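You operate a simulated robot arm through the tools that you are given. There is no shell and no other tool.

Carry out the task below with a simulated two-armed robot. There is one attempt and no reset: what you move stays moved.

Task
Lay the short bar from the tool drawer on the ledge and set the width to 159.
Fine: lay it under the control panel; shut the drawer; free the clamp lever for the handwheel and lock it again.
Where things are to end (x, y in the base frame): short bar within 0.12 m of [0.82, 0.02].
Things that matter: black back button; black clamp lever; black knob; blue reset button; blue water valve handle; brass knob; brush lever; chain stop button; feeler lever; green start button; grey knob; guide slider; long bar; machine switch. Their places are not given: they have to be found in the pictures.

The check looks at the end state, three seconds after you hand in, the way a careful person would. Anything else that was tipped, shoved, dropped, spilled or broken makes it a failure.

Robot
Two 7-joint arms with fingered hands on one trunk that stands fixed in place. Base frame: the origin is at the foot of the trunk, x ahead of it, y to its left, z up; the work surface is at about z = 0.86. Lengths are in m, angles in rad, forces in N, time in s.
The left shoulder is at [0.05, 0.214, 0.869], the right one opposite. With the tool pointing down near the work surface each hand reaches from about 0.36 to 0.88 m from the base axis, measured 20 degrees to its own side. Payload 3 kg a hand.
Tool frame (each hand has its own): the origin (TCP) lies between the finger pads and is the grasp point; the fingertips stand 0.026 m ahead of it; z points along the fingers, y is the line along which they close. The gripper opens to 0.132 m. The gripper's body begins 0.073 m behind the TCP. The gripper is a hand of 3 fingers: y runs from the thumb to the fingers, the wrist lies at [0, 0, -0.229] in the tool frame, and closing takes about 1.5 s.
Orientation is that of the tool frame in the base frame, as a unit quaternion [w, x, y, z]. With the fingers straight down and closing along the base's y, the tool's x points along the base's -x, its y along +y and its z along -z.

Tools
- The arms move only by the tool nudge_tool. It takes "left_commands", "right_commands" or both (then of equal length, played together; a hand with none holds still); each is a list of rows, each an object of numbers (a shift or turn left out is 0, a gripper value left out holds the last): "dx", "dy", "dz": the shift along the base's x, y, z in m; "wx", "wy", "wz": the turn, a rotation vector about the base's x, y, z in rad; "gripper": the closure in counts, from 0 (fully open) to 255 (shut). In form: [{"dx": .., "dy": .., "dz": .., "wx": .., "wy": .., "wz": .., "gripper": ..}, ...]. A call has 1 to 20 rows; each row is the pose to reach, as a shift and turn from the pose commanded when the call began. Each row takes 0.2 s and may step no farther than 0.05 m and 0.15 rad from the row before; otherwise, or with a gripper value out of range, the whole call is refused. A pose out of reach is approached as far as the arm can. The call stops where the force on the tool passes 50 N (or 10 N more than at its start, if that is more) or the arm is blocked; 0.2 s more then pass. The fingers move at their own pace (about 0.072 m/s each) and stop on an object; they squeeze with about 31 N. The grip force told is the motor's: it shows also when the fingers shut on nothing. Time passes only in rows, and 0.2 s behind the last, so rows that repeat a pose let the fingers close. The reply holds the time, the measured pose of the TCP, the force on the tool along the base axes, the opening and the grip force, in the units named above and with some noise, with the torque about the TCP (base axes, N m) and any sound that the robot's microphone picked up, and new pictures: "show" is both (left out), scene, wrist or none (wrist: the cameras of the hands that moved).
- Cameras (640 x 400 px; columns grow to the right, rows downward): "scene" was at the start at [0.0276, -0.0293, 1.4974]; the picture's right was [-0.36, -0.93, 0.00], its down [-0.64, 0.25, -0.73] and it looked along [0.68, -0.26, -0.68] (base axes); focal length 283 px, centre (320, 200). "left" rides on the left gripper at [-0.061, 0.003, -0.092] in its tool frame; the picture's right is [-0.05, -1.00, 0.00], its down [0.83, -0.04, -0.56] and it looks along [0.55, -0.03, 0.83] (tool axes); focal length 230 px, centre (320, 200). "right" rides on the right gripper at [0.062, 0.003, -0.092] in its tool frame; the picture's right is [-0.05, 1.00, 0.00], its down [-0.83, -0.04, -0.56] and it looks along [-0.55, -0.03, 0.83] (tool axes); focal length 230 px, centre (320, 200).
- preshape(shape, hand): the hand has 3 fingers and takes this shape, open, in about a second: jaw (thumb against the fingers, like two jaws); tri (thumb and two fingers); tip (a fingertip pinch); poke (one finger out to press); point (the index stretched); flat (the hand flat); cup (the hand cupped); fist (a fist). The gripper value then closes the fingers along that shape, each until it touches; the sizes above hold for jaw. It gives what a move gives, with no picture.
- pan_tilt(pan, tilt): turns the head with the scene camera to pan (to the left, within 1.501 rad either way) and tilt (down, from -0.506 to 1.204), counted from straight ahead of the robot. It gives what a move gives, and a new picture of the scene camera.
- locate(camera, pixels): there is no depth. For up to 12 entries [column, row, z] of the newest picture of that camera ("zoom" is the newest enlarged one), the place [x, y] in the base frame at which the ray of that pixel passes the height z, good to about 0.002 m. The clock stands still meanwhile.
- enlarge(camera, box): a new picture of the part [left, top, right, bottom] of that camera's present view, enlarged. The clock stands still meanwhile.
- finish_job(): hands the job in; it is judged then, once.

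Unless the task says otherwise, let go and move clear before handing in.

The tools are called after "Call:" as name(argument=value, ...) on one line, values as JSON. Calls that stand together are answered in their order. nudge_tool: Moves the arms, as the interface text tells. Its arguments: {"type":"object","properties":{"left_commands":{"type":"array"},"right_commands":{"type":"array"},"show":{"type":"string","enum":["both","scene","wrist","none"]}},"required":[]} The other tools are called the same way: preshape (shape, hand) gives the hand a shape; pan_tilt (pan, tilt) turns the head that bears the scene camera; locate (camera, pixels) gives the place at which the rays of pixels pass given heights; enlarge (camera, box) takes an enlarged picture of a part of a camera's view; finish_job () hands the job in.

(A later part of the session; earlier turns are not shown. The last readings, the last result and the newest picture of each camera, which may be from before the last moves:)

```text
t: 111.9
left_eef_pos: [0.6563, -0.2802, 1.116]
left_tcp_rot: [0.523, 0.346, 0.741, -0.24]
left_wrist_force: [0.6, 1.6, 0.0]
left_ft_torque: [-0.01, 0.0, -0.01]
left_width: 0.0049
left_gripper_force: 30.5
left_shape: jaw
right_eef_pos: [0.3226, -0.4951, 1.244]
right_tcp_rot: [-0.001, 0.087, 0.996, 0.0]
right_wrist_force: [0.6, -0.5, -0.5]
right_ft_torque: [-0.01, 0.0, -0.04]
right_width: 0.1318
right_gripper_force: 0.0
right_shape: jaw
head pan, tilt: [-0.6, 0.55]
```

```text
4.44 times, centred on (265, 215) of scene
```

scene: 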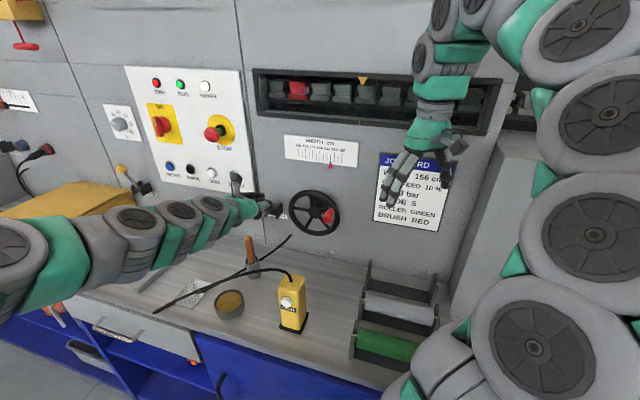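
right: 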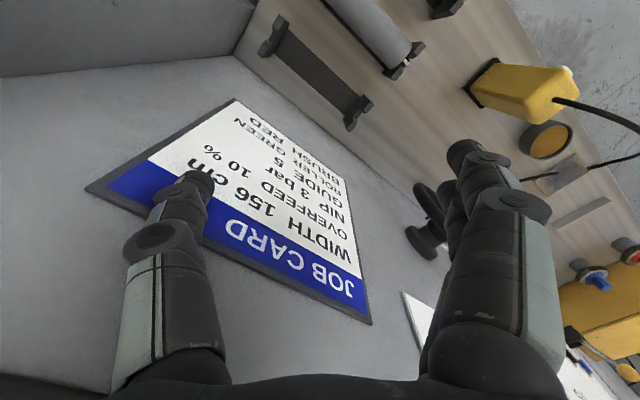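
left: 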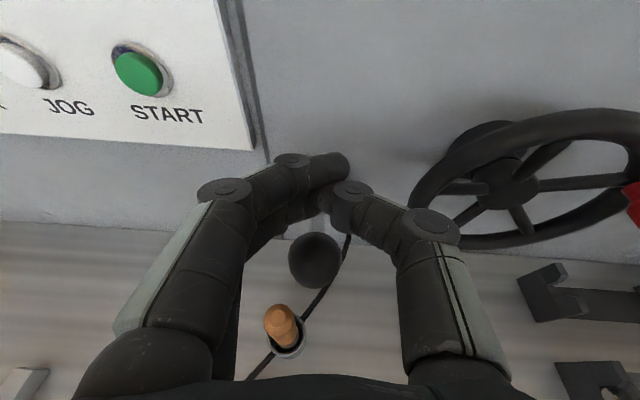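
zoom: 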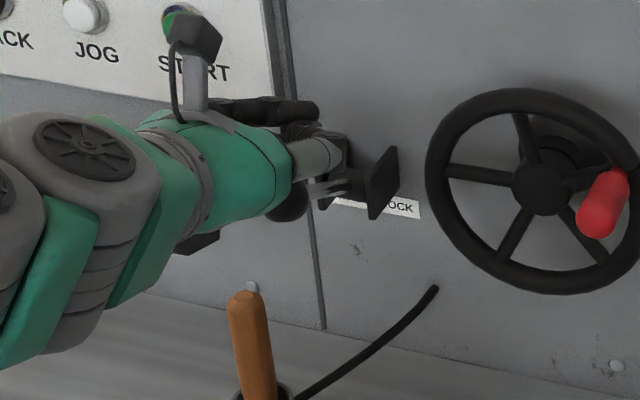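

The fingers slipped over the lever; the knob is now behind them (313,260) and force is zero. I'll open, back off, and look at the lever.

Call:
nudge_tool(left_commands=[{"gripper": 120}, {}, {}, {"dz": 0.01}, {"dx": -0.015, "dy": 0.018, "dz": 0.018}, {"dx": -0.035, "dy": 0.042, "dz": 0.03}, {"dx": -0.06, "dy": 0.072, "dz": 0.045}, {"dx": -0.08, "dy": 0.096, "dz": 0.06}], show="both")

Call:
enlarge(camera="scene", box=[210, 170, 320, 260])

```text
t: 113.7
left_eef_pos: [0.5759, -0.1848, 1.1748]
left_tcp_rot: [0.522, 0.347, 0.741, -0.241]
left_wrist_force: [0.4, 0.5, 0.0]
left_ft_torque: [0.01, 0.01, 0.03]
left_width: 0.0692
left_gripper_force: 0.0
left_shape: jaw
right_eef_pos: [0.3236, -0.4959, 1.2445]
right_tcp_rot: [0.0, 0.088, 0.996, 0.001]
right_wrist_force: [-1.2, 0.3, 0.8]
right_ft_torque: [0.0, 0.0, 0.02]
right_width: 0.1319
right_gripper_force: 0.1
right_shape: jaw
head pan, tilt: [-0.6, 0.55]
```

scene: 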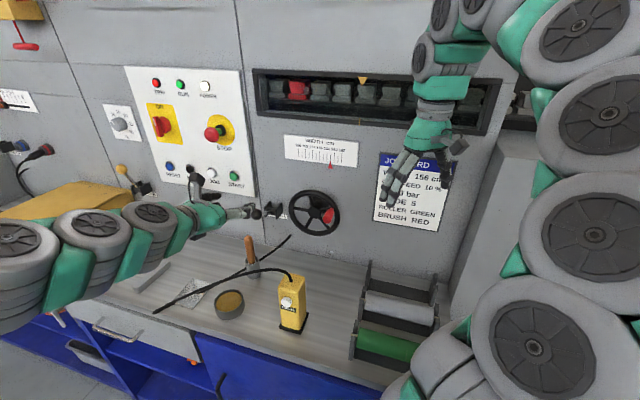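
left: 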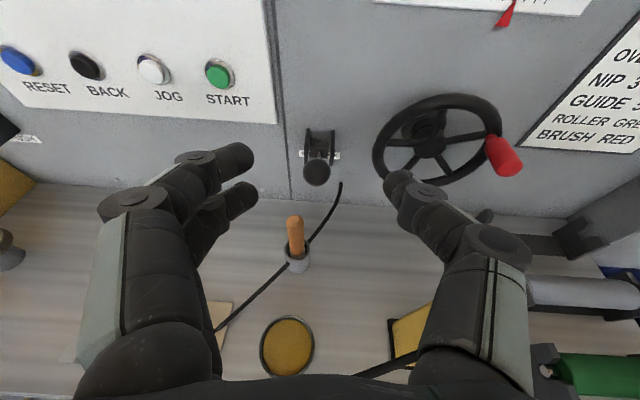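

```text
4.44 times, centred on (265, 215) of scene
```

zoom: 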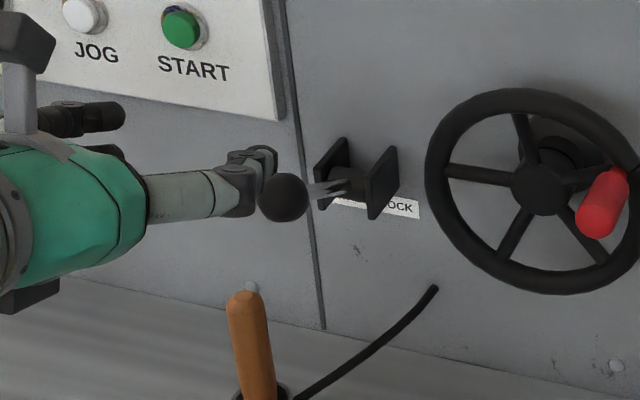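

The lever has risen part-way: knob at left (317,172), scene (257,214). I'll locate it.

Call:
locate(camera="left", pixels=[[317, 172, 1.06], [317, 172, 1.07], [317, 172, 1.08], [317, 172, 1.09]])

Call:
locate(camera="scene", pixels=[[256.7, 214.3, 1.06], [256.7, 214.3, 1.07], [256.7, 214.3, 1.08], [256.7, 214.3, 1.09]])

```text
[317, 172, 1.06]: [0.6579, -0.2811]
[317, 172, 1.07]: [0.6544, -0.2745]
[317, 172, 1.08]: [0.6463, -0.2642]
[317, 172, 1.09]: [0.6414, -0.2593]
```

```text
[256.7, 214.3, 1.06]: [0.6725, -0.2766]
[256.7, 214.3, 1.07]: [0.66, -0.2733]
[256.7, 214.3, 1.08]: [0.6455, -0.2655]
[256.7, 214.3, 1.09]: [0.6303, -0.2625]
```

The lever is at about 61°. I'll roll to the vertical-closing orientation again so the lower fingers can lift the knob positively.

Call:
nudge_tool(left_commands=[{"wx": -0.0863, "wy": 0.1029, "wz": 0.0489, "gripper": 120}, {"wx": -0.1726, "wy": 0.2057, "wz": 0.0977}, {"wx": -0.2588, "wy": 0.3086, "wz": 0.1466}, {"wx": -0.3451, "wy": 0.4114, "wz": 0.1954}, {"wx": -0.4314, "wy": 0.5143, "wz": 0.2443}, {"wx": -0.5177, "wy": 0.6171, "wz": 0.2931}, {"wx": -0.604, "wy": 0.72, "wz": 0.342}, {"wx": -0.6903, "wy": 0.8229, "wz": 0.3909}, {"wx": -0.7766, "wy": 0.9257, "wz": 0.4397}, {"wx": -0.8628, "wy": 1.0286, "wz": 0.4886}, {"wx": -0.9489, "wy": 1.1311, "wz": 0.5373}], show="both")

```text
t: 116.1
left_eef_pos: [0.5764, -0.184, 1.1729]
left_tcp_rot: [0.198, -0.281, 0.77, -0.538]
left_wrist_force: [-0.2, -0.5, 0.5]
left_ft_torque: [-0.03, 0.03, 0.01]
left_width: 0.0691
left_gripper_force: 0.0
left_shape: jaw
right_eef_pos: [0.3233, -0.4961, 1.2435]
right_tcp_rot: [0.0, 0.088, 0.996, 0.0]
right_wrist_force: [-0.2, -0.2, -0.4]
right_ft_torque: [-0.06, -0.01, -0.05]
right_width: 0.132
right_gripper_force: 0.1
right_shape: jaw
head pan, tilt: [-0.6, 0.55]
```

scene: 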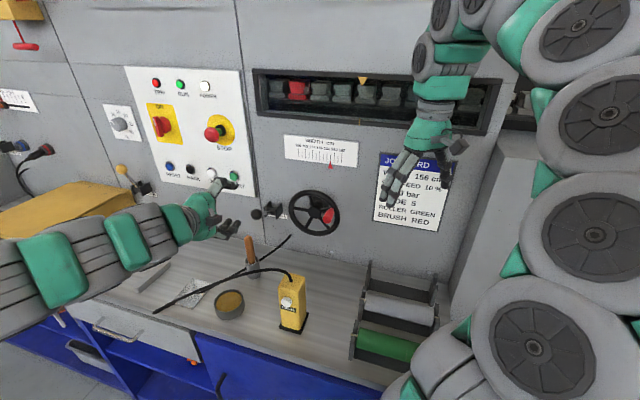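
left: 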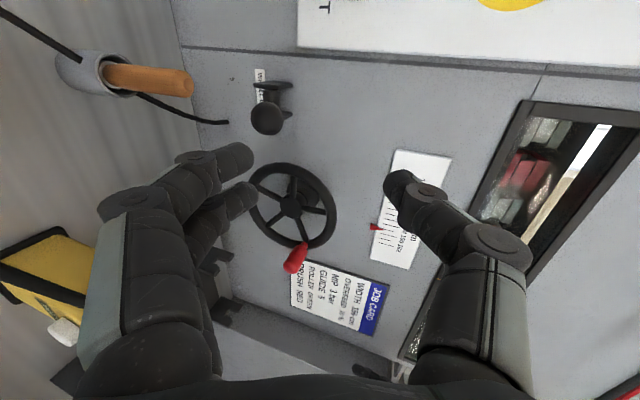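

Knob at (0.6465,-0.2655,1.079). I'll go to the pre-grasp and most of the way in, then check.

Call:
nudge_tool(left_commands=[{"dx": 0.006, "dy": -0.006, "dz": -0.03}, {"dx": 0.011, "dy": -0.0114, "dz": -0.06}, {"dx": 0.029, "dy": -0.033, "dz": -0.07}, {"dx": 0.047, "dy": -0.054, "dz": -0.081}, {"dx": 0.047, "dy": -0.054, "dz": -0.081}], show="both")

Call:
enlarge(camera="scene", box=[210, 170, 320, 260])

```text
t: 117.3
left_eef_pos: [0.6242, -0.2409, 1.0915]
left_tcp_rot: [0.198, -0.28, 0.771, -0.537]
left_wrist_force: [0.0, 0.3, -1.0]
left_ft_torque: [-0.01, 0.01, 0.0]
left_width: 0.0694
left_gripper_force: 0.0
left_shape: jaw
right_eef_pos: [0.3228, -0.4958, 1.2429]
right_tcp_rot: [0.0, 0.087, 0.996, 0.001]
right_wrist_force: [0.3, 0.3, -0.4]
right_ft_torque: [-0.03, -0.01, -0.04]
right_width: 0.1318
right_gripper_force: 0.1
right_shape: jaw
head pan, tilt: [-0.6, 0.55]
```

scene: 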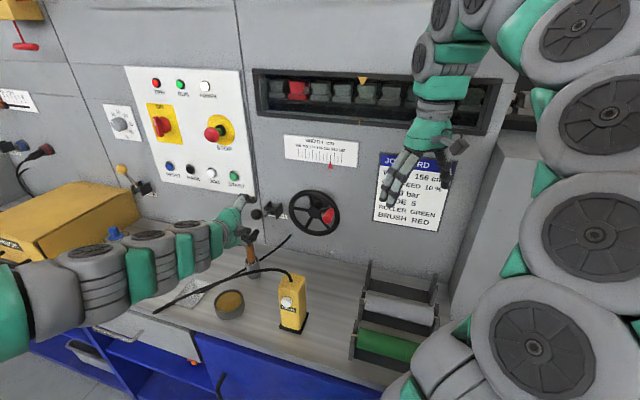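
left: 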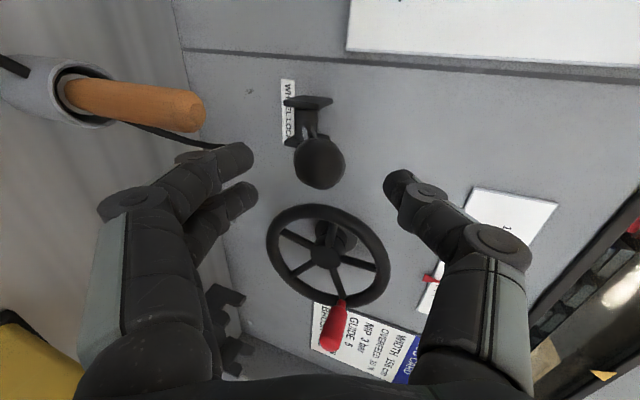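

```text
4.44 times, centred on (265, 215) of scene
```

zoom: 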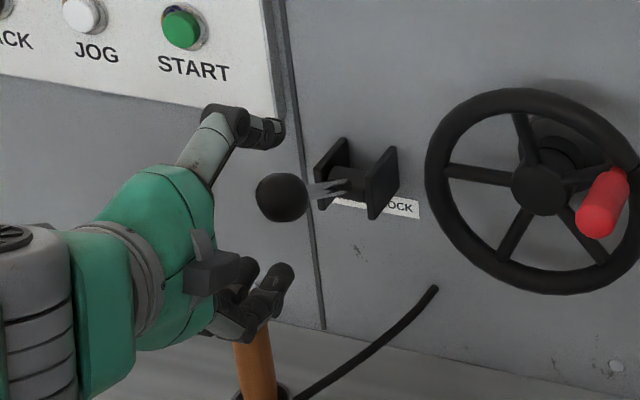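

The knob is centred between thumb (above) and fingers (below), clear of the wooden handle. I'll advance the last 23 mm and close.

Call:
nudge_tool(left_commands=[{"dx": 0.007, "dy": -0.0083, "dz": -0.003}, {"dx": 0.0155, "dy": -0.0185, "dz": -0.007}, {"dx": 0.0155, "dy": -0.0185, "dz": -0.007, "gripper": 255}, {"dx": 0.0155, "dy": -0.0185, "dz": -0.007}, {"dx": 0.0155, "dy": -0.0185, "dz": -0.007}, {"dx": 0.0155, "dy": -0.0185, "dz": -0.007}, {"dx": 0.0155, "dy": -0.0185, "dz": -0.007}], show="both")

Call:
enlarge(camera="scene", box=[210, 170, 320, 260])

```text
t: 118.9
left_eef_pos: [0.6404, -0.2586, 1.0838]
left_tcp_rot: [0.198, -0.281, 0.771, -0.536]
left_wrist_force: [4.5, -2.7, -4.8]
left_ft_torque: [0.09, 0.13, 0.07]
left_width: 0.0226
left_gripper_force: 30.6
left_shape: jaw
right_eef_pos: [0.3236, -0.4955, 1.244]
right_tcp_rot: [0.0, 0.089, 0.996, 0.0]
right_wrist_force: [0.2, -0.3, 0.8]
right_ft_torque: [-0.01, -0.02, 0.0]
right_width: 0.1319
right_gripper_force: 0.1
right_shape: jaw
head pan, tilt: [-0.6, 0.55]
```

scene: 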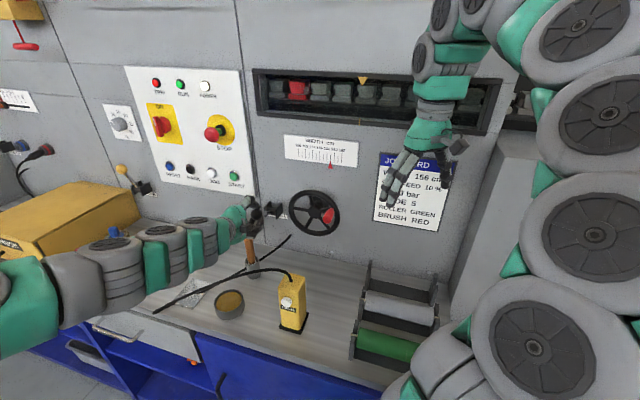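
left: 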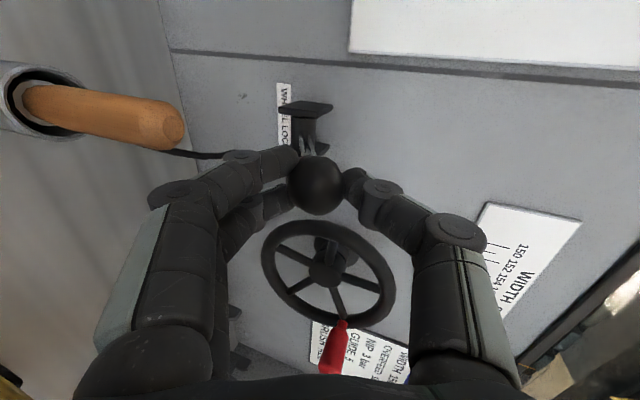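

```text
4.44 times, centred on (265, 215) of scene
```

zoom: 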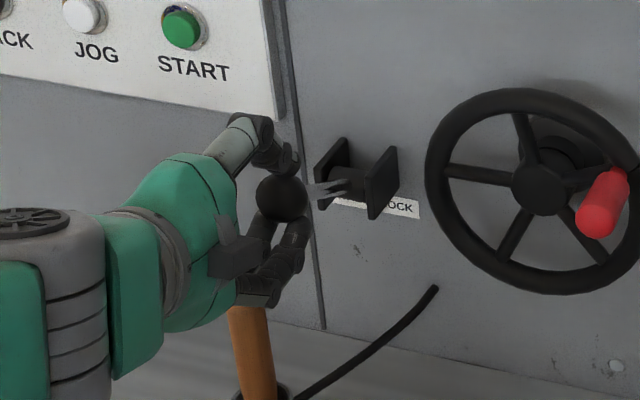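

The knob is firmly held top-and-bottom. I'll carry it along the arc from 61° to about 41°.

Call:
nudge_tool(left_commands=[{"dx": 0.0014, "dy": -0.0017, "dz": 0.0037}, {"dx": 0.0028, "dy": -0.0034, "dz": 0.0072}, {"dx": 0.006, "dy": -0.0072, "dz": 0.014}, {"dx": 0.0096, "dy": -0.0115, "dz": 0.0203}, {"dx": 0.0136, "dy": -0.0162, "dz": 0.0261}], show="both")

Call:
enlarge(camera="scene", box=[210, 170, 320, 260])

```text
t: 120.1
left_eef_pos: [0.6529, -0.274, 1.109]
left_tcp_rot: [0.197, -0.28, 0.772, -0.536]
left_wrist_force: [4.0, 1.9, -17.5]
left_ft_torque: [0.91, 0.63, 0.12]
left_width: 0.0223
left_gripper_force: 30.9
left_shape: jaw
right_eef_pos: [0.3224, -0.4961, 1.2437]
right_tcp_rot: [0.0, 0.088, 0.996, -0.001]
right_wrist_force: [0.2, 0.4, -0.2]
right_ft_torque: [0.0, -0.02, -0.02]
right_width: 0.1318
right_gripper_force: 0.1
right_shape: jaw
head pan, tilt: [-0.6, 0.55]
```

scene: 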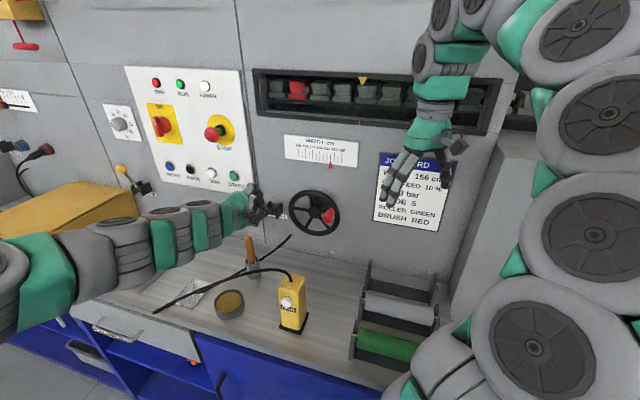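
left: 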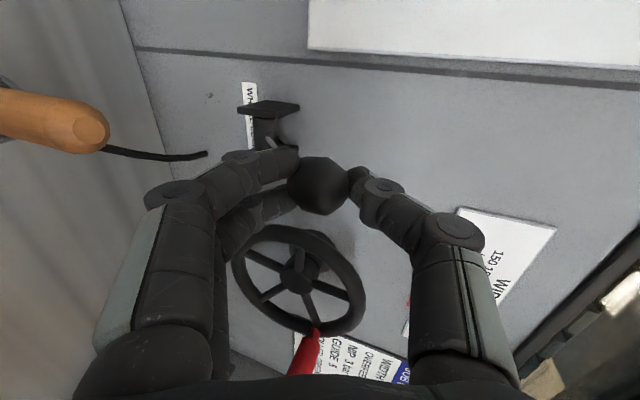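

```text
4.44 times, centred on (265, 215) of scene
```

zoom: 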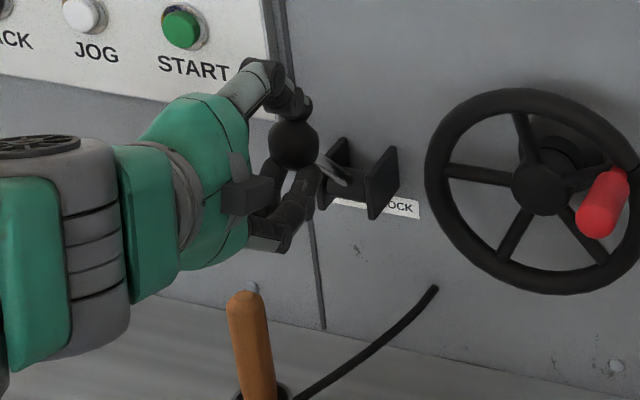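

The lever is at ~41°; torque shows the fingers pressing the rod. I'll rotate the hand along with the lever (tilting it down) while continuing the arc.

Call:
nudge_tool(left_commands=[{"dx": 0.002, "dy": -0.0024, "dz": 0.002, "wx": 0.08, "wy": 0.067}, {"dx": 0.0042, "dy": -0.005, "dz": 0.005, "wx": 0.16, "wy": 0.134}, {"dx": 0.0064, "dy": -0.0077, "dz": 0.0078, "wx": 0.24, "wy": 0.2}, {"dx": 0.0087, "dy": -0.0104, "dz": 0.0099, "wx": 0.3, "wy": 0.25}], show="both")

Call:
enlarge(camera="scene", box=[210, 150, 320, 240])

```text
t: 121.1
left_eef_pos: [0.6727, -0.2722, 1.1385]
left_tcp_rot: [0.131, -0.33, 0.848, -0.394]
left_wrist_force: [-8.6, 25.9, 28.0]
left_ft_torque: [0.05, 0.84, -0.76]
left_width: 0.0117
left_gripper_force: 31.1
left_shape: jaw
right_eef_pos: [0.3225, -0.4964, 1.2447]
right_tcp_rot: [0.0, 0.089, 0.996, 0.0]
right_wrist_force: [0.8, -0.3, 0.6]
right_ft_torque: [0.0, 0.03, 0.01]
right_width: 0.1317
right_gripper_force: 0.0
right_shape: jaw
head pan, tilt: [-0.6, 0.55]
```

scene: 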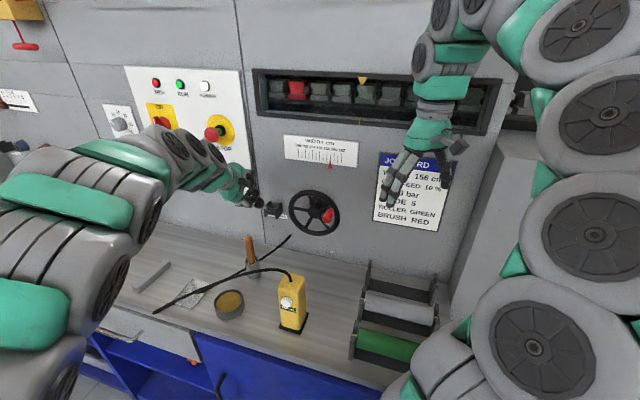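
left: 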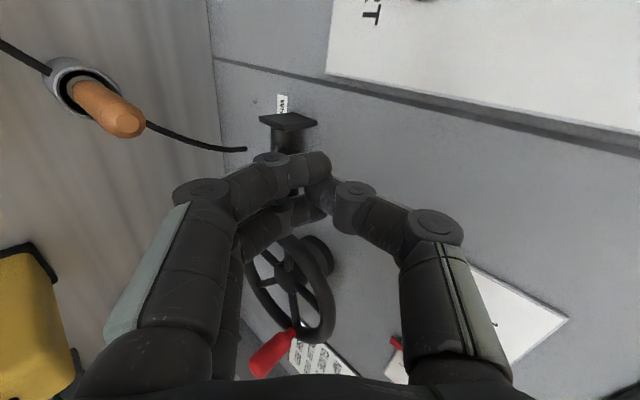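

```text
4.44 times, centred on (265, 195) of scene
```

zoom: 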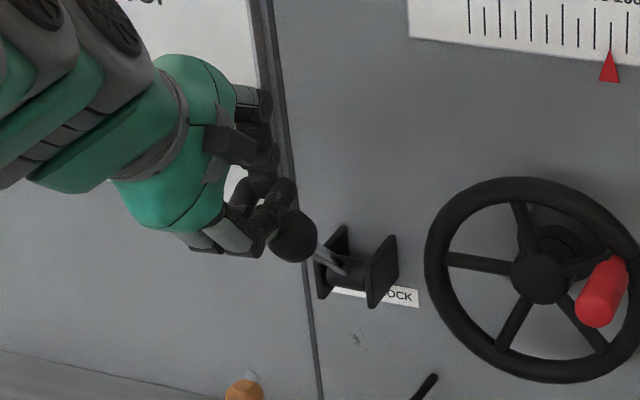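

The fingers slipped off above the knob and press against it. I'll back the closed hand straight out and up to clear it, then look.

Call:
nudge_tool(left_commands=[{"dx": -0.01, "dy": 0.012, "dz": 0.014}, {"dx": -0.024, "dy": 0.029, "dz": 0.033}, {"dx": -0.038, "dy": 0.046, "dz": 0.05}, {"dx": -0.055, "dy": 0.066, "dz": 0.06}, {"dx": -0.075, "dy": 0.09, "dz": 0.065}], show="both")

Call:
enlarge(camera="scene", box=[210, 150, 340, 250])

```text
t: 122.3
left_eef_pos: [0.5864, -0.1948, 1.1861]
left_tcp_rot: [0.141, -0.312, 0.861, -0.375]
left_wrist_force: [-0.5, 0.7, 0.1]
left_ft_torque: [0.01, 0.0, -0.04]
left_width: 0.011
left_gripper_force: 30.5
left_shape: jaw
right_eef_pos: [0.3235, -0.4959, 1.2439]
right_tcp_rot: [0.0, 0.088, 0.996, 0.0]
right_wrist_force: [0.0, -0.9, 0.5]
right_ft_torque: [0.04, 0.03, -0.01]
right_width: 0.1318
right_gripper_force: 0.0
right_shape: jaw
head pan, tilt: [-0.6, 0.55]
```

scene: 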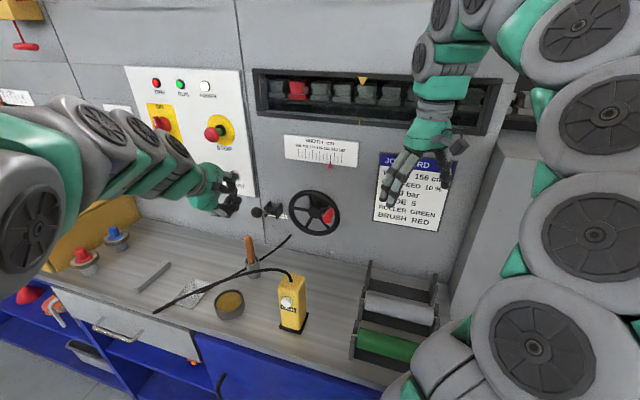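
left: 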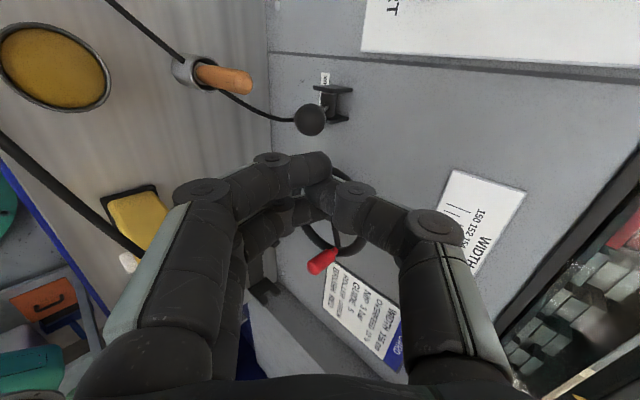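

```text
4.00 times, centred on (275, 200) of scene
```

zoom: 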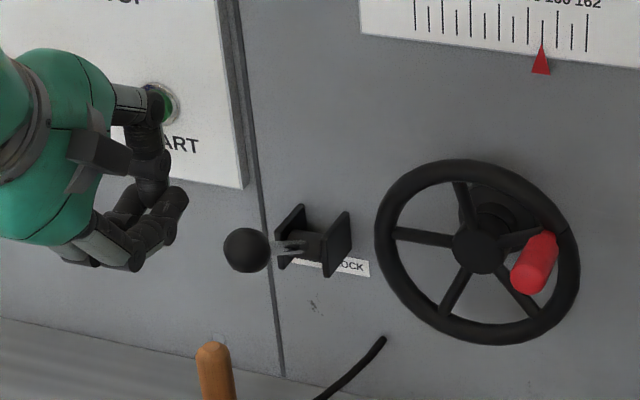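

The lever dropped back to ~58°. I'll use a different method: with the sideways orientation and the fingertips nearly closed as a three-point cradle, I'll push the knob in and up from the front. First re-orient the hand.

Call:
nudge_tool(left_commands=[{"wx": 0.068, "wy": -0.0797, "wz": -0.0967, "gripper": 216}, {"wx": 0.136, "wy": -0.1594, "wz": -0.1934}, {"wx": 0.204, "wy": -0.239, "wz": -0.29}, {"wx": 0.2725, "wy": -0.319, "wz": -0.387}, {"wx": 0.3407, "wy": -0.3985, "wz": -0.4835}, {"wx": 0.4088, "wy": -0.478, "wz": -0.58}, {"wx": 0.477, "wy": -0.558, "wz": -0.677}, {"wx": 0.545, "wy": -0.6377, "wz": -0.7737}, {"wx": 0.613, "wy": -0.717, "wz": -0.87}, {"wx": 0.681, "wy": -0.797, "wz": -0.967}, {"wx": 0.749, "wy": -0.8766, "wz": -1.0635}], show="none")

Call:
nudge_tool(left_commands=[{"wx": -0.1, "wy": -0.084, "dx": -0.005, "dy": 0.006, "dz": -0.02}, {"wx": -0.2, "wy": -0.168, "dx": -0.01, "dy": 0.012, "dz": -0.04}, {"wx": -0.3, "wy": -0.252, "dx": -0.01, "dy": 0.012, "dz": -0.06}], show="both")

Call:
enlarge(camera="scene", box=[210, 150, 340, 250])

```text
t: 124.7
left_eef_pos: [0.5855, -0.1921, 1.1845]
left_tcp_rot: [0.364, 0.388, 0.83, -0.167]
left_wrist_force: [0.2, -0.5, -0.1]
left_ft_torque: [0.02, 0.02, 0.0]
left_width: 0.0199
left_gripper_force: 0.0
left_shape: jaw
right_eef_pos: [0.3238, -0.495, 1.2433]
right_tcp_rot: [0.0, 0.088, 0.996, 0.0]
right_wrist_force: [0.1, 0.2, 0.1]
right_ft_torque: [-0.02, -0.02, 0.01]
right_width: 0.1319
right_gripper_force: 0.0
right_shape: jaw
head pan, tilt: [-0.6, 0.55]
```

```text
t: 125.5
left_eef_pos: [0.5748, -0.1812, 1.1253]
left_tcp_rot: [0.52, 0.347, 0.743, -0.239]
left_wrist_force: [0.2, -0.6, -0.6]
left_ft_torque: [0.01, 0.03, 0.02]
left_width: 0.0202
left_gripper_force: 0.1
left_shape: jaw
right_eef_pos: [0.3241, -0.4955, 1.2434]
right_tcp_rot: [0.0, 0.088, 0.996, 0.001]
right_wrist_force: [-0.9, 0.4, -0.3]
right_ft_torque: [0.06, 0.0, 0.0]
right_width: 0.1319
right_gripper_force: 0.2
right_shape: jaw
head pan, tilt: [-0.6, 0.55]
```

scene: 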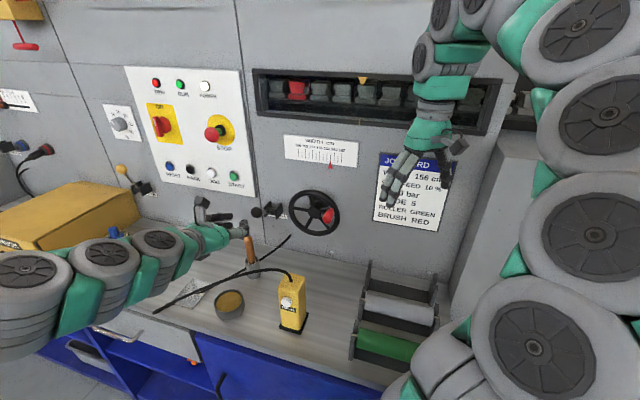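
left: 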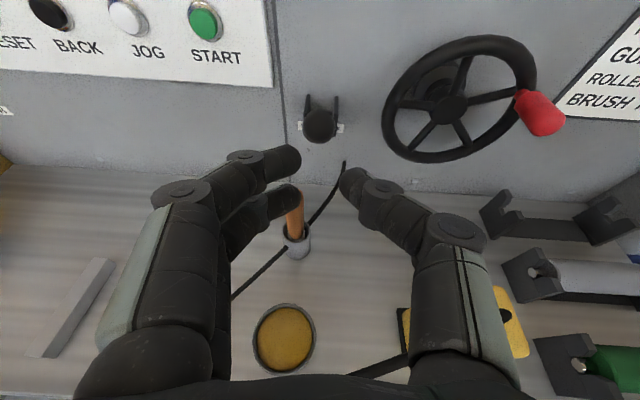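

```text
4.00 times, centred on (275, 200) of scene
```

zoom: 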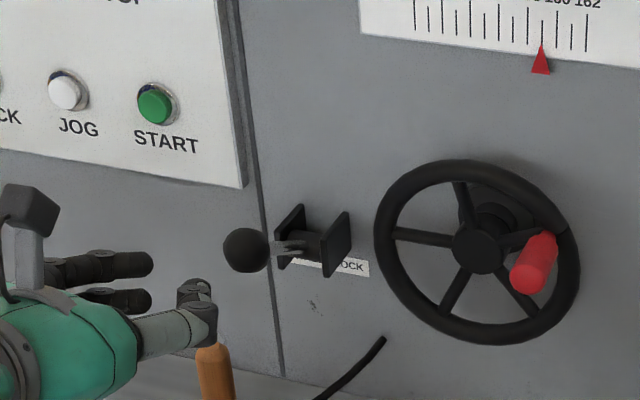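

The fingertips form a ~20 mm gap and the knob is straight ahead at (319,125). I'll locate it once more.

Call:
locate(camera="left", pixels=[[319, 124, 1.07], [319, 124, 1.08], [319, 124, 1.09]])

Call:
locate(camera="scene", pixels=[[256.5, 212.5, 1.07], [256.5, 212.5, 1.08], [256.5, 212.5, 1.09]])

```text
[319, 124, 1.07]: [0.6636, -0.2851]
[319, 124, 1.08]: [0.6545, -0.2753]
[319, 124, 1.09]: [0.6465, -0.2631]
```

```text
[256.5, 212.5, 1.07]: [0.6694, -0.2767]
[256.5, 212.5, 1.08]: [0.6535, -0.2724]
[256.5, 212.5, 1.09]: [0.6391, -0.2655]
```

Knob at (0.652,-0.272,1.082), lever ~57°. I'll go to just in front of and slightly below the knob.

Call:
nudge_tool(left_commands=[{"dx": 0.01, "dy": -0.012, "dz": -0.025}, {"dx": 0.022, "dy": -0.026, "dz": -0.045}, {"dx": 0.032, "dy": -0.038, "dz": -0.053}, {"dx": 0.0395, "dy": -0.0474, "dz": -0.054}], show="both")

Call:
enlarge(camera="scene", box=[210, 150, 340, 250])

```text
t: 126.5
left_eef_pos: [0.6153, -0.2292, 1.0715]
left_tcp_rot: [0.519, 0.347, 0.744, -0.239]
left_wrist_force: [0.4, 0.3, 0.4]
left_ft_torque: [-0.02, -0.02, -0.01]
left_width: 0.0204
left_gripper_force: 0.0
left_shape: jaw
right_eef_pos: [0.3223, -0.4966, 1.2442]
right_tcp_rot: [0.0, 0.087, 0.996, 0.0]
right_wrist_force: [0.7, 0.4, 0.2]
right_ft_torque: [0.02, -0.04, 0.01]
right_width: 0.132
right_gripper_force: 0.2
right_shape: jaw
head pan, tilt: [-0.6, 0.55]
```

scene: 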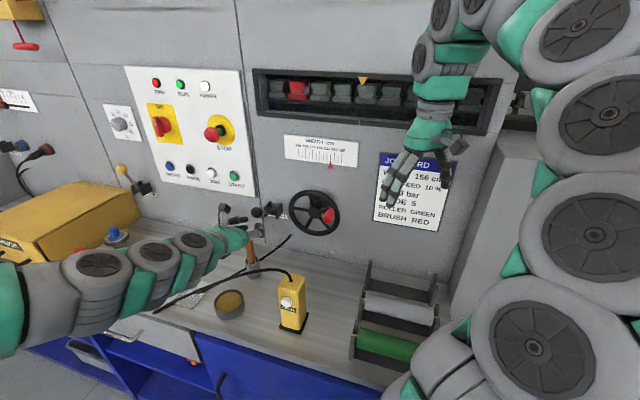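
left: 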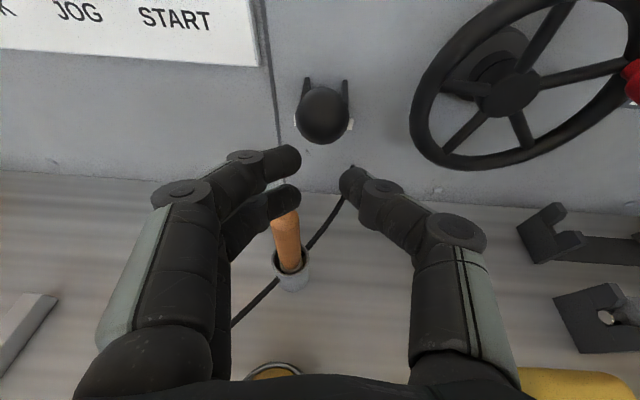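

```text
4.00 times, centred on (275, 200) of scene
```

zoom: 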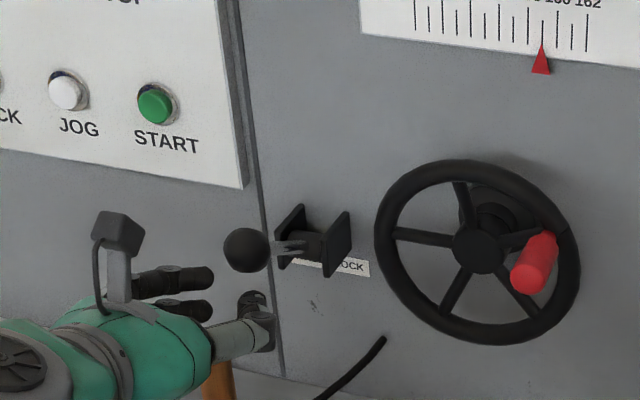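

The tips are in front of and just below the knob. I'll push inward and up along the arc.

Call:
nudge_tool(left_commands=[{"dx": 0.0064, "dy": -0.0077, "dz": 0.004}, {"dx": 0.0116, "dy": -0.0138, "dz": 0.014}, {"dx": 0.0167, "dy": -0.02, "dz": 0.024}, {"dx": 0.0219, "dy": -0.026, "dz": 0.032}], show="both")

Call:
enlarge(camera="scene", box=[210, 150, 340, 250])

```text
t: 127.5
left_eef_pos: [0.6369, -0.2554, 1.1037]
left_tcp_rot: [0.518, 0.347, 0.744, -0.24]
left_wrist_force: [1.2, 3.2, -0.6]
left_ft_torque: [0.04, -0.06, 0.05]
left_width: 0.0212
left_gripper_force: 0.1
left_shape: jaw
right_eef_pos: [0.3237, -0.4951, 1.2437]
right_tcp_rot: [0.0, 0.087, 0.996, 0.0]
right_wrist_force: [-0.1, -0.6, 0.3]
right_ft_torque: [-0.01, 0.0, 0.0]
right_width: 0.1319
right_gripper_force: 0.1
right_shape: jaw
head pan, tilt: [-0.6, 0.55]
```

scene: 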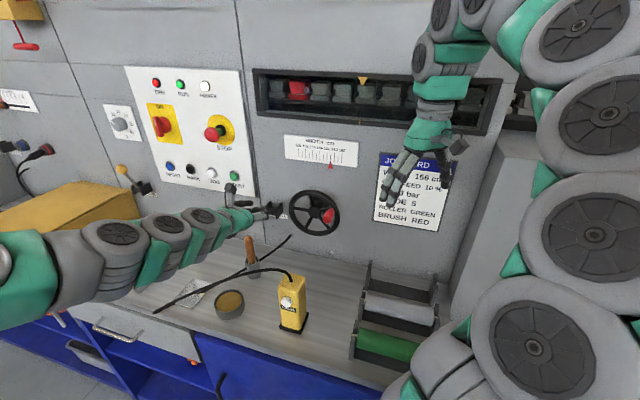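
left: 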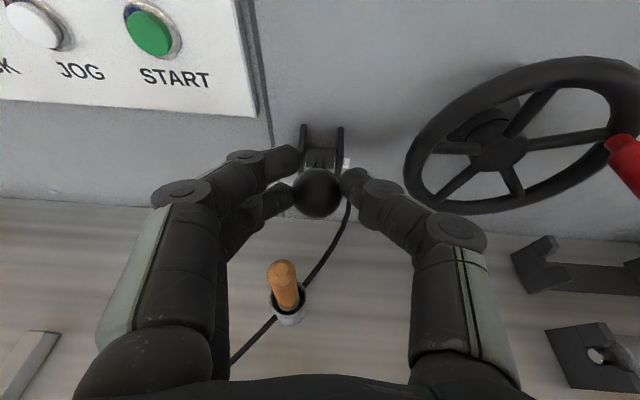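

```text
4.00 times, centred on (275, 200) of scene
```

zoom: 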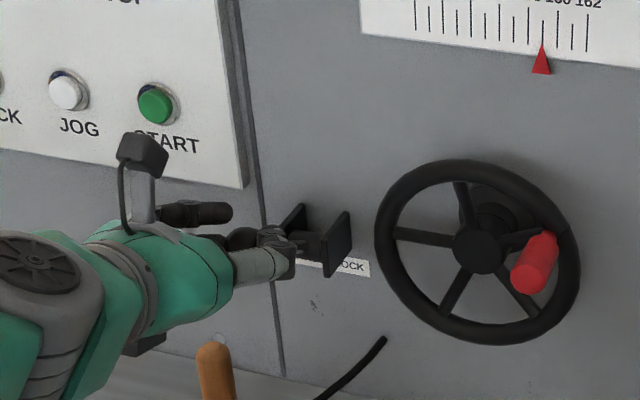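

The hand rose past the knob before touching it. I'll back off, level the hand (fingers horizontal, slightly up), and set it lower so the lower fingertip is under the knob.

Call:
nudge_tool(left_commands=[{"dx": -0.012, "dy": 0.014, "dz": 0.002}, {"dx": -0.032, "dy": 0.038, "dz": 0.002, "wx": -0.08, "wy": -0.067}, {"dx": -0.035, "dy": 0.042, "dz": -0.01, "wx": -0.17, "wy": -0.143}, {"dx": -0.035, "dy": 0.042, "dz": -0.022, "wx": -0.26, "wy": -0.218}, {"dx": -0.035, "dy": 0.042, "dz": -0.033, "wx": -0.337, "wy": -0.283}, {"dx": -0.035, "dy": 0.042, "dz": -0.033, "wx": -0.337, "wy": -0.283}], show="both")

Call:
enlarge(camera="scene", box=[210, 150, 340, 250])

```text
t: 128.9
left_eef_pos: [0.6005, -0.2109, 1.0714]
left_tcp_rot: [0.67, 0.284, 0.613, -0.309]
left_wrist_force: [0.2, -0.2, -0.2]
left_ft_torque: [0.03, -0.01, -0.03]
left_width: 0.0204
left_gripper_force: 0.1
left_shape: jaw
right_eef_pos: [0.3221, -0.4966, 1.2428]
right_tcp_rot: [0.0, 0.087, 0.996, 0.0]
right_wrist_force: [-0.1, -0.2, 0.3]
right_ft_torque: [-0.01, 0.0, 0.01]
right_width: 0.1321
right_gripper_force: 0.2
right_shape: jaw
head pan, tilt: [-0.6, 0.55]
```

scene: 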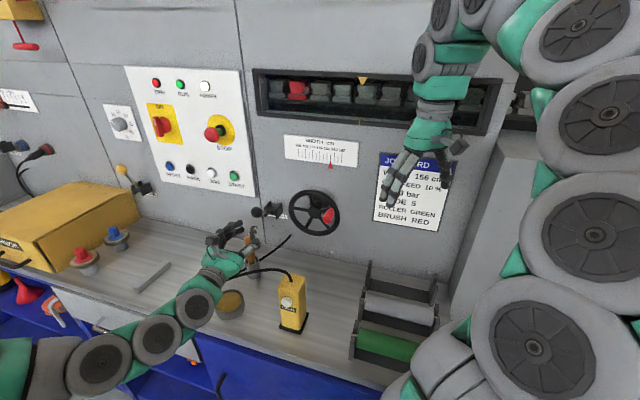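
left: 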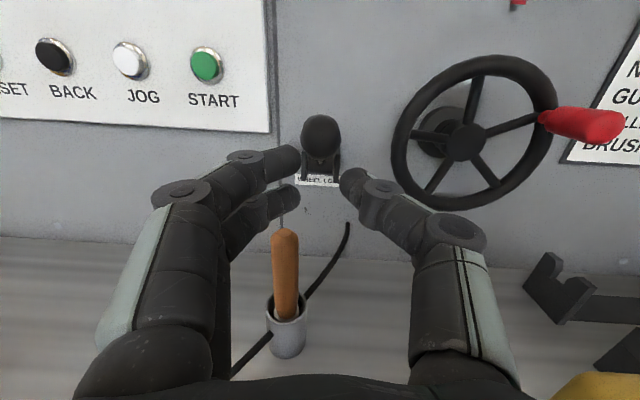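

```text
4.00 times, centred on (275, 200) of scene
```

zoom: 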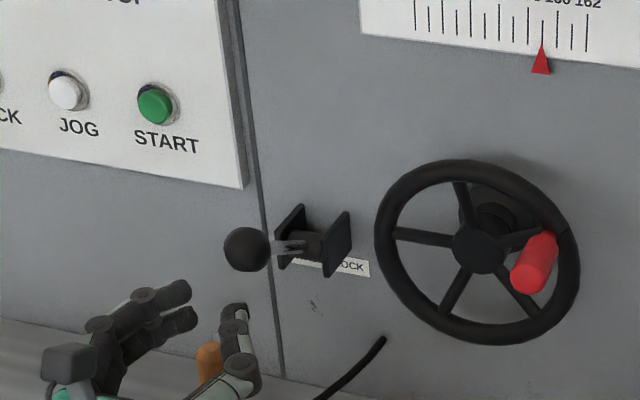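

The hand is level and the knob is just above the finger gap. I'll move in 36 mm to make contact under its front.

Call:
nudge_tool(left_commands=[{"dx": 0.008, "dy": -0.0095}, {"dx": 0.016, "dy": -0.019}, {"dx": 0.02, "dy": -0.0238}, {"dx": 0.0231, "dy": -0.0276}], show="both")

Call:
enlarge(camera="scene", box=[210, 150, 340, 250])

```text
t: 129.9
left_eef_pos: [0.6256, -0.2398, 1.07]
left_tcp_rot: [0.669, 0.284, 0.613, -0.309]
left_wrist_force: [0.1, -0.3, 0.0]
left_ft_torque: [-0.02, 0.0, 0.01]
left_width: 0.0201
left_gripper_force: 0.1
left_shape: jaw
right_eef_pos: [0.3219, -0.4959, 1.2427]
right_tcp_rot: [0.0, 0.088, 0.996, 0.0]
right_wrist_force: [1.0, 0.9, 0.0]
right_ft_torque: [0.01, 0.02, -0.01]
right_width: 0.1319
right_gripper_force: 0.1
right_shape: jaw
head pan, tilt: [-0.6, 0.55]
```

scene: 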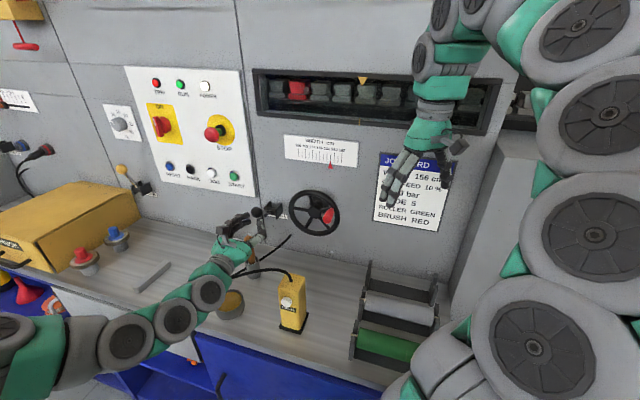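
left: 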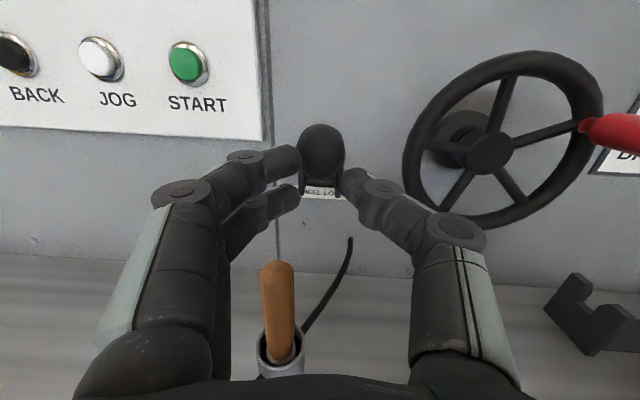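

```text
4.00 times, centred on (275, 200) of scene
```

zoom: 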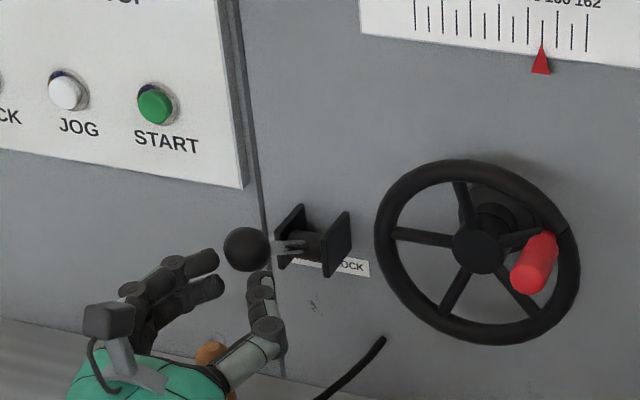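

Knob is nestled just ahead of the tips, no force yet. I'll advance 6 mm and then follow the arc up and in.

Call:
nudge_tool(left_commands=[{"dx": 0.0039, "dy": -0.0046}, {"dx": 0.0064, "dy": -0.0077, "dz": 0.004}, {"dx": 0.009, "dy": -0.0107, "dz": 0.009}, {"dx": 0.0122, "dy": -0.0146, "dz": 0.014}], show="both")

Call:
enlarge(camera="scene", box=[210, 150, 340, 250])

```text
t: 130.9
left_eef_pos: [0.6381, -0.2547, 1.085]
left_tcp_rot: [0.669, 0.284, 0.613, -0.309]
left_wrist_force: [-5.2, 3.2, 1.0]
left_ft_torque: [-0.05, -0.01, -0.09]
left_width: 0.0216
left_gripper_force: 0.1
left_shape: jaw
right_eef_pos: [0.3237, -0.4947, 1.2437]
right_tcp_rot: [-0.001, 0.088, 0.996, 0.0]
right_wrist_force: [0.7, -0.8, -0.5]
right_ft_torque: [0.02, -0.03, -0.01]
right_width: 0.1322
right_gripper_force: 0.0
right_shape: jaw
head pan, tilt: [-0.6, 0.55]
```

scene: 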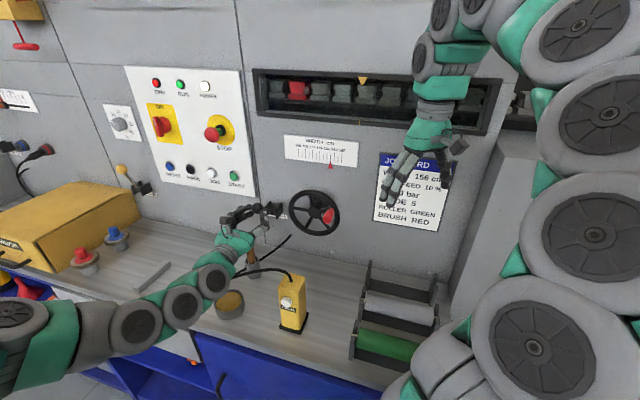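
left: 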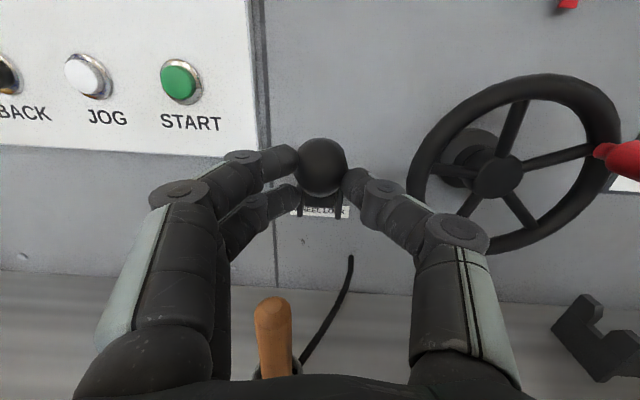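

```text
4.00 times, centred on (275, 200) of scene
```

zoom: 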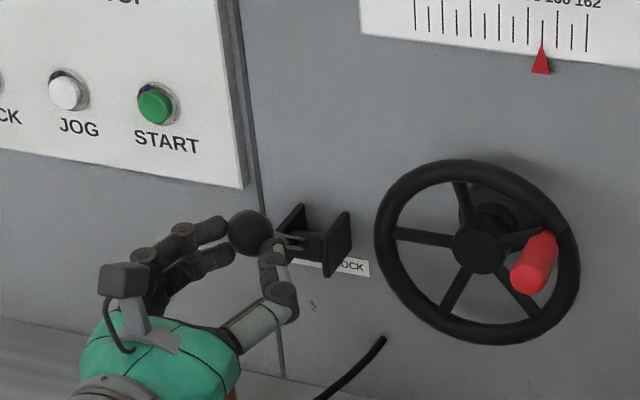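

Contact made and the lever is rising. I'll continue along the arc.

Call:
nudge_tool(left_commands=[{"dx": 0.003, "dy": -0.0035, "dz": 0.0046}, {"dx": 0.0061, "dy": -0.0073, "dz": 0.0092}, {"dx": 0.0096, "dy": -0.0115, "dz": 0.0131}, {"dx": 0.0132, "dy": -0.0158, "dz": 0.017}], show="both")

Call:
enlarge(camera="scene", box=[210, 150, 340, 250])

```text
t: 131.9
left_eef_pos: [0.6498, -0.2703, 1.1017]
left_tcp_rot: [0.668, 0.285, 0.614, -0.309]
left_wrist_force: [-2.9, 1.5, 0.6]
left_ft_torque: [-0.03, 0.01, -0.07]
left_width: 0.0219
left_gripper_force: 0.1
left_shape: jaw
right_eef_pos: [0.3227, -0.4956, 1.2433]
right_tcp_rot: [0.0, 0.087, 0.996, 0.0]
right_wrist_force: [-0.2, -0.2, -0.3]
right_ft_torque: [0.01, 0.05, 0.03]
right_width: 0.1318
right_gripper_force: 0.0
right_shape: jaw
head pan, tilt: [-0.6, 0.55]
```

scene: 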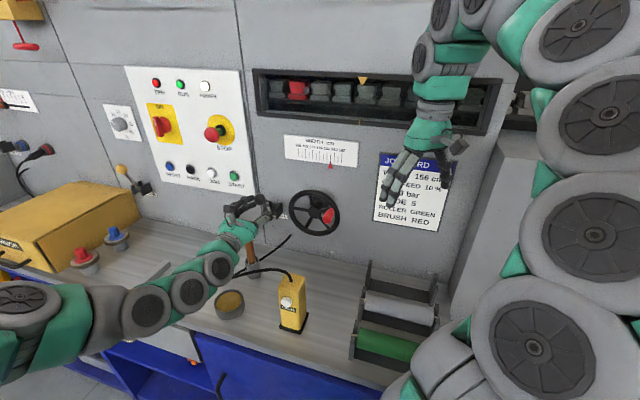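
left: 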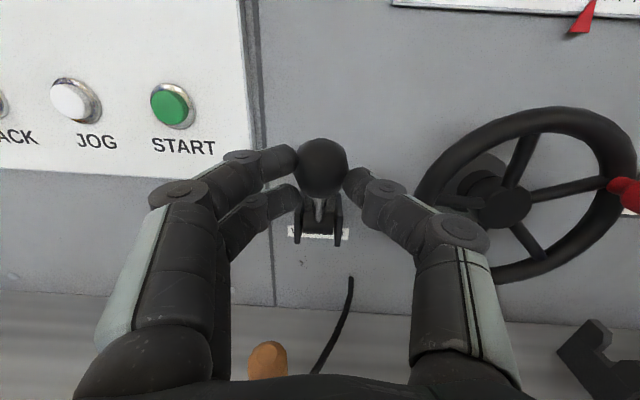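

```text
4.00 times, centred on (275, 200) of scene
```

zoom: 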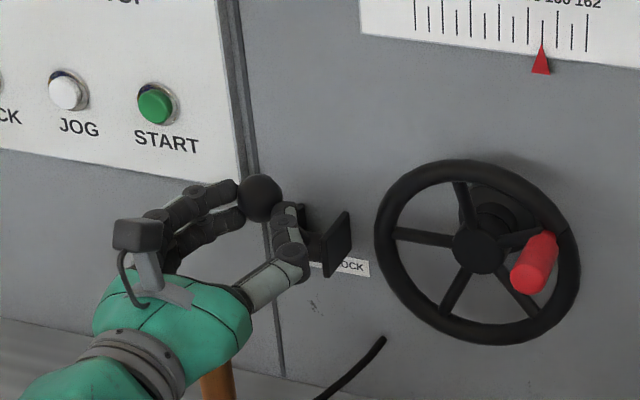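

Very good — the knob keeps rising (zoom (261,198); the locked position was about (278,159)). I'll continue.

Call:
nudge_tool(left_commands=[{"dx": 0.0039, "dy": -0.0046, "dz": 0.0035}, {"dx": 0.0073, "dy": -0.0087, "dz": 0.0063}, {"dx": 0.0113, "dy": -0.0134, "dz": 0.0088}, {"dx": 0.0152, "dy": -0.0181, "dz": 0.011}], show="both")

Call:
enlarge(camera="scene", box=[210, 150, 340, 250])

```text
t: 132.9
left_eef_pos: [0.6652, -0.2896, 1.1146]
left_tcp_rot: [0.668, 0.285, 0.614, -0.309]
left_wrist_force: [-3.7, 1.2, 1.9]
left_ft_torque: [-0.03, -0.06, -0.05]
left_width: 0.0221
left_gripper_force: 0.1
left_shape: jaw
right_eef_pos: [0.323, -0.4956, 1.2437]
right_tcp_rot: [0.0, 0.086, 0.996, 0.0]
right_wrist_force: [-1.4, 1.0, 0.6]
right_ft_torque: [0.01, 0.0, 0.0]
right_width: 0.1318
right_gripper_force: 0.0
right_shape: jaw
head pan, tilt: [-0.6, 0.55]
```

scene: 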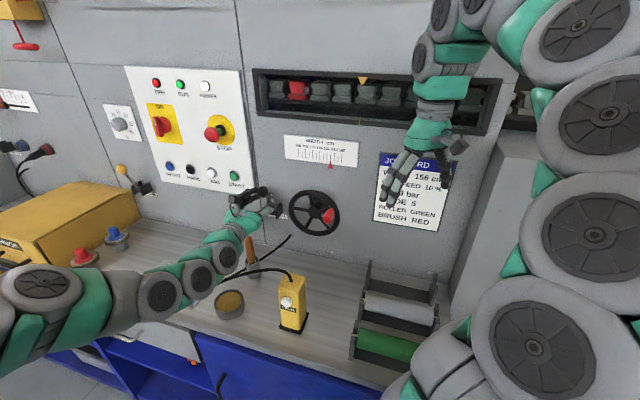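
left: 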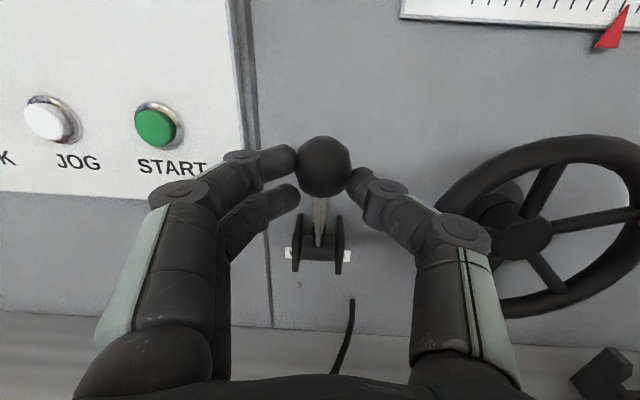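

```text
4.00 times, centred on (275, 200) of scene
```

zoom: 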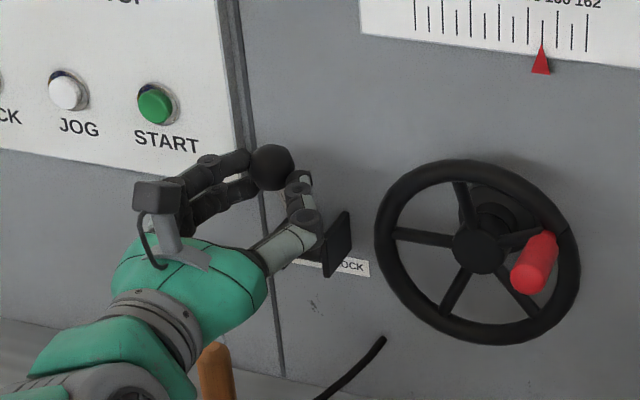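

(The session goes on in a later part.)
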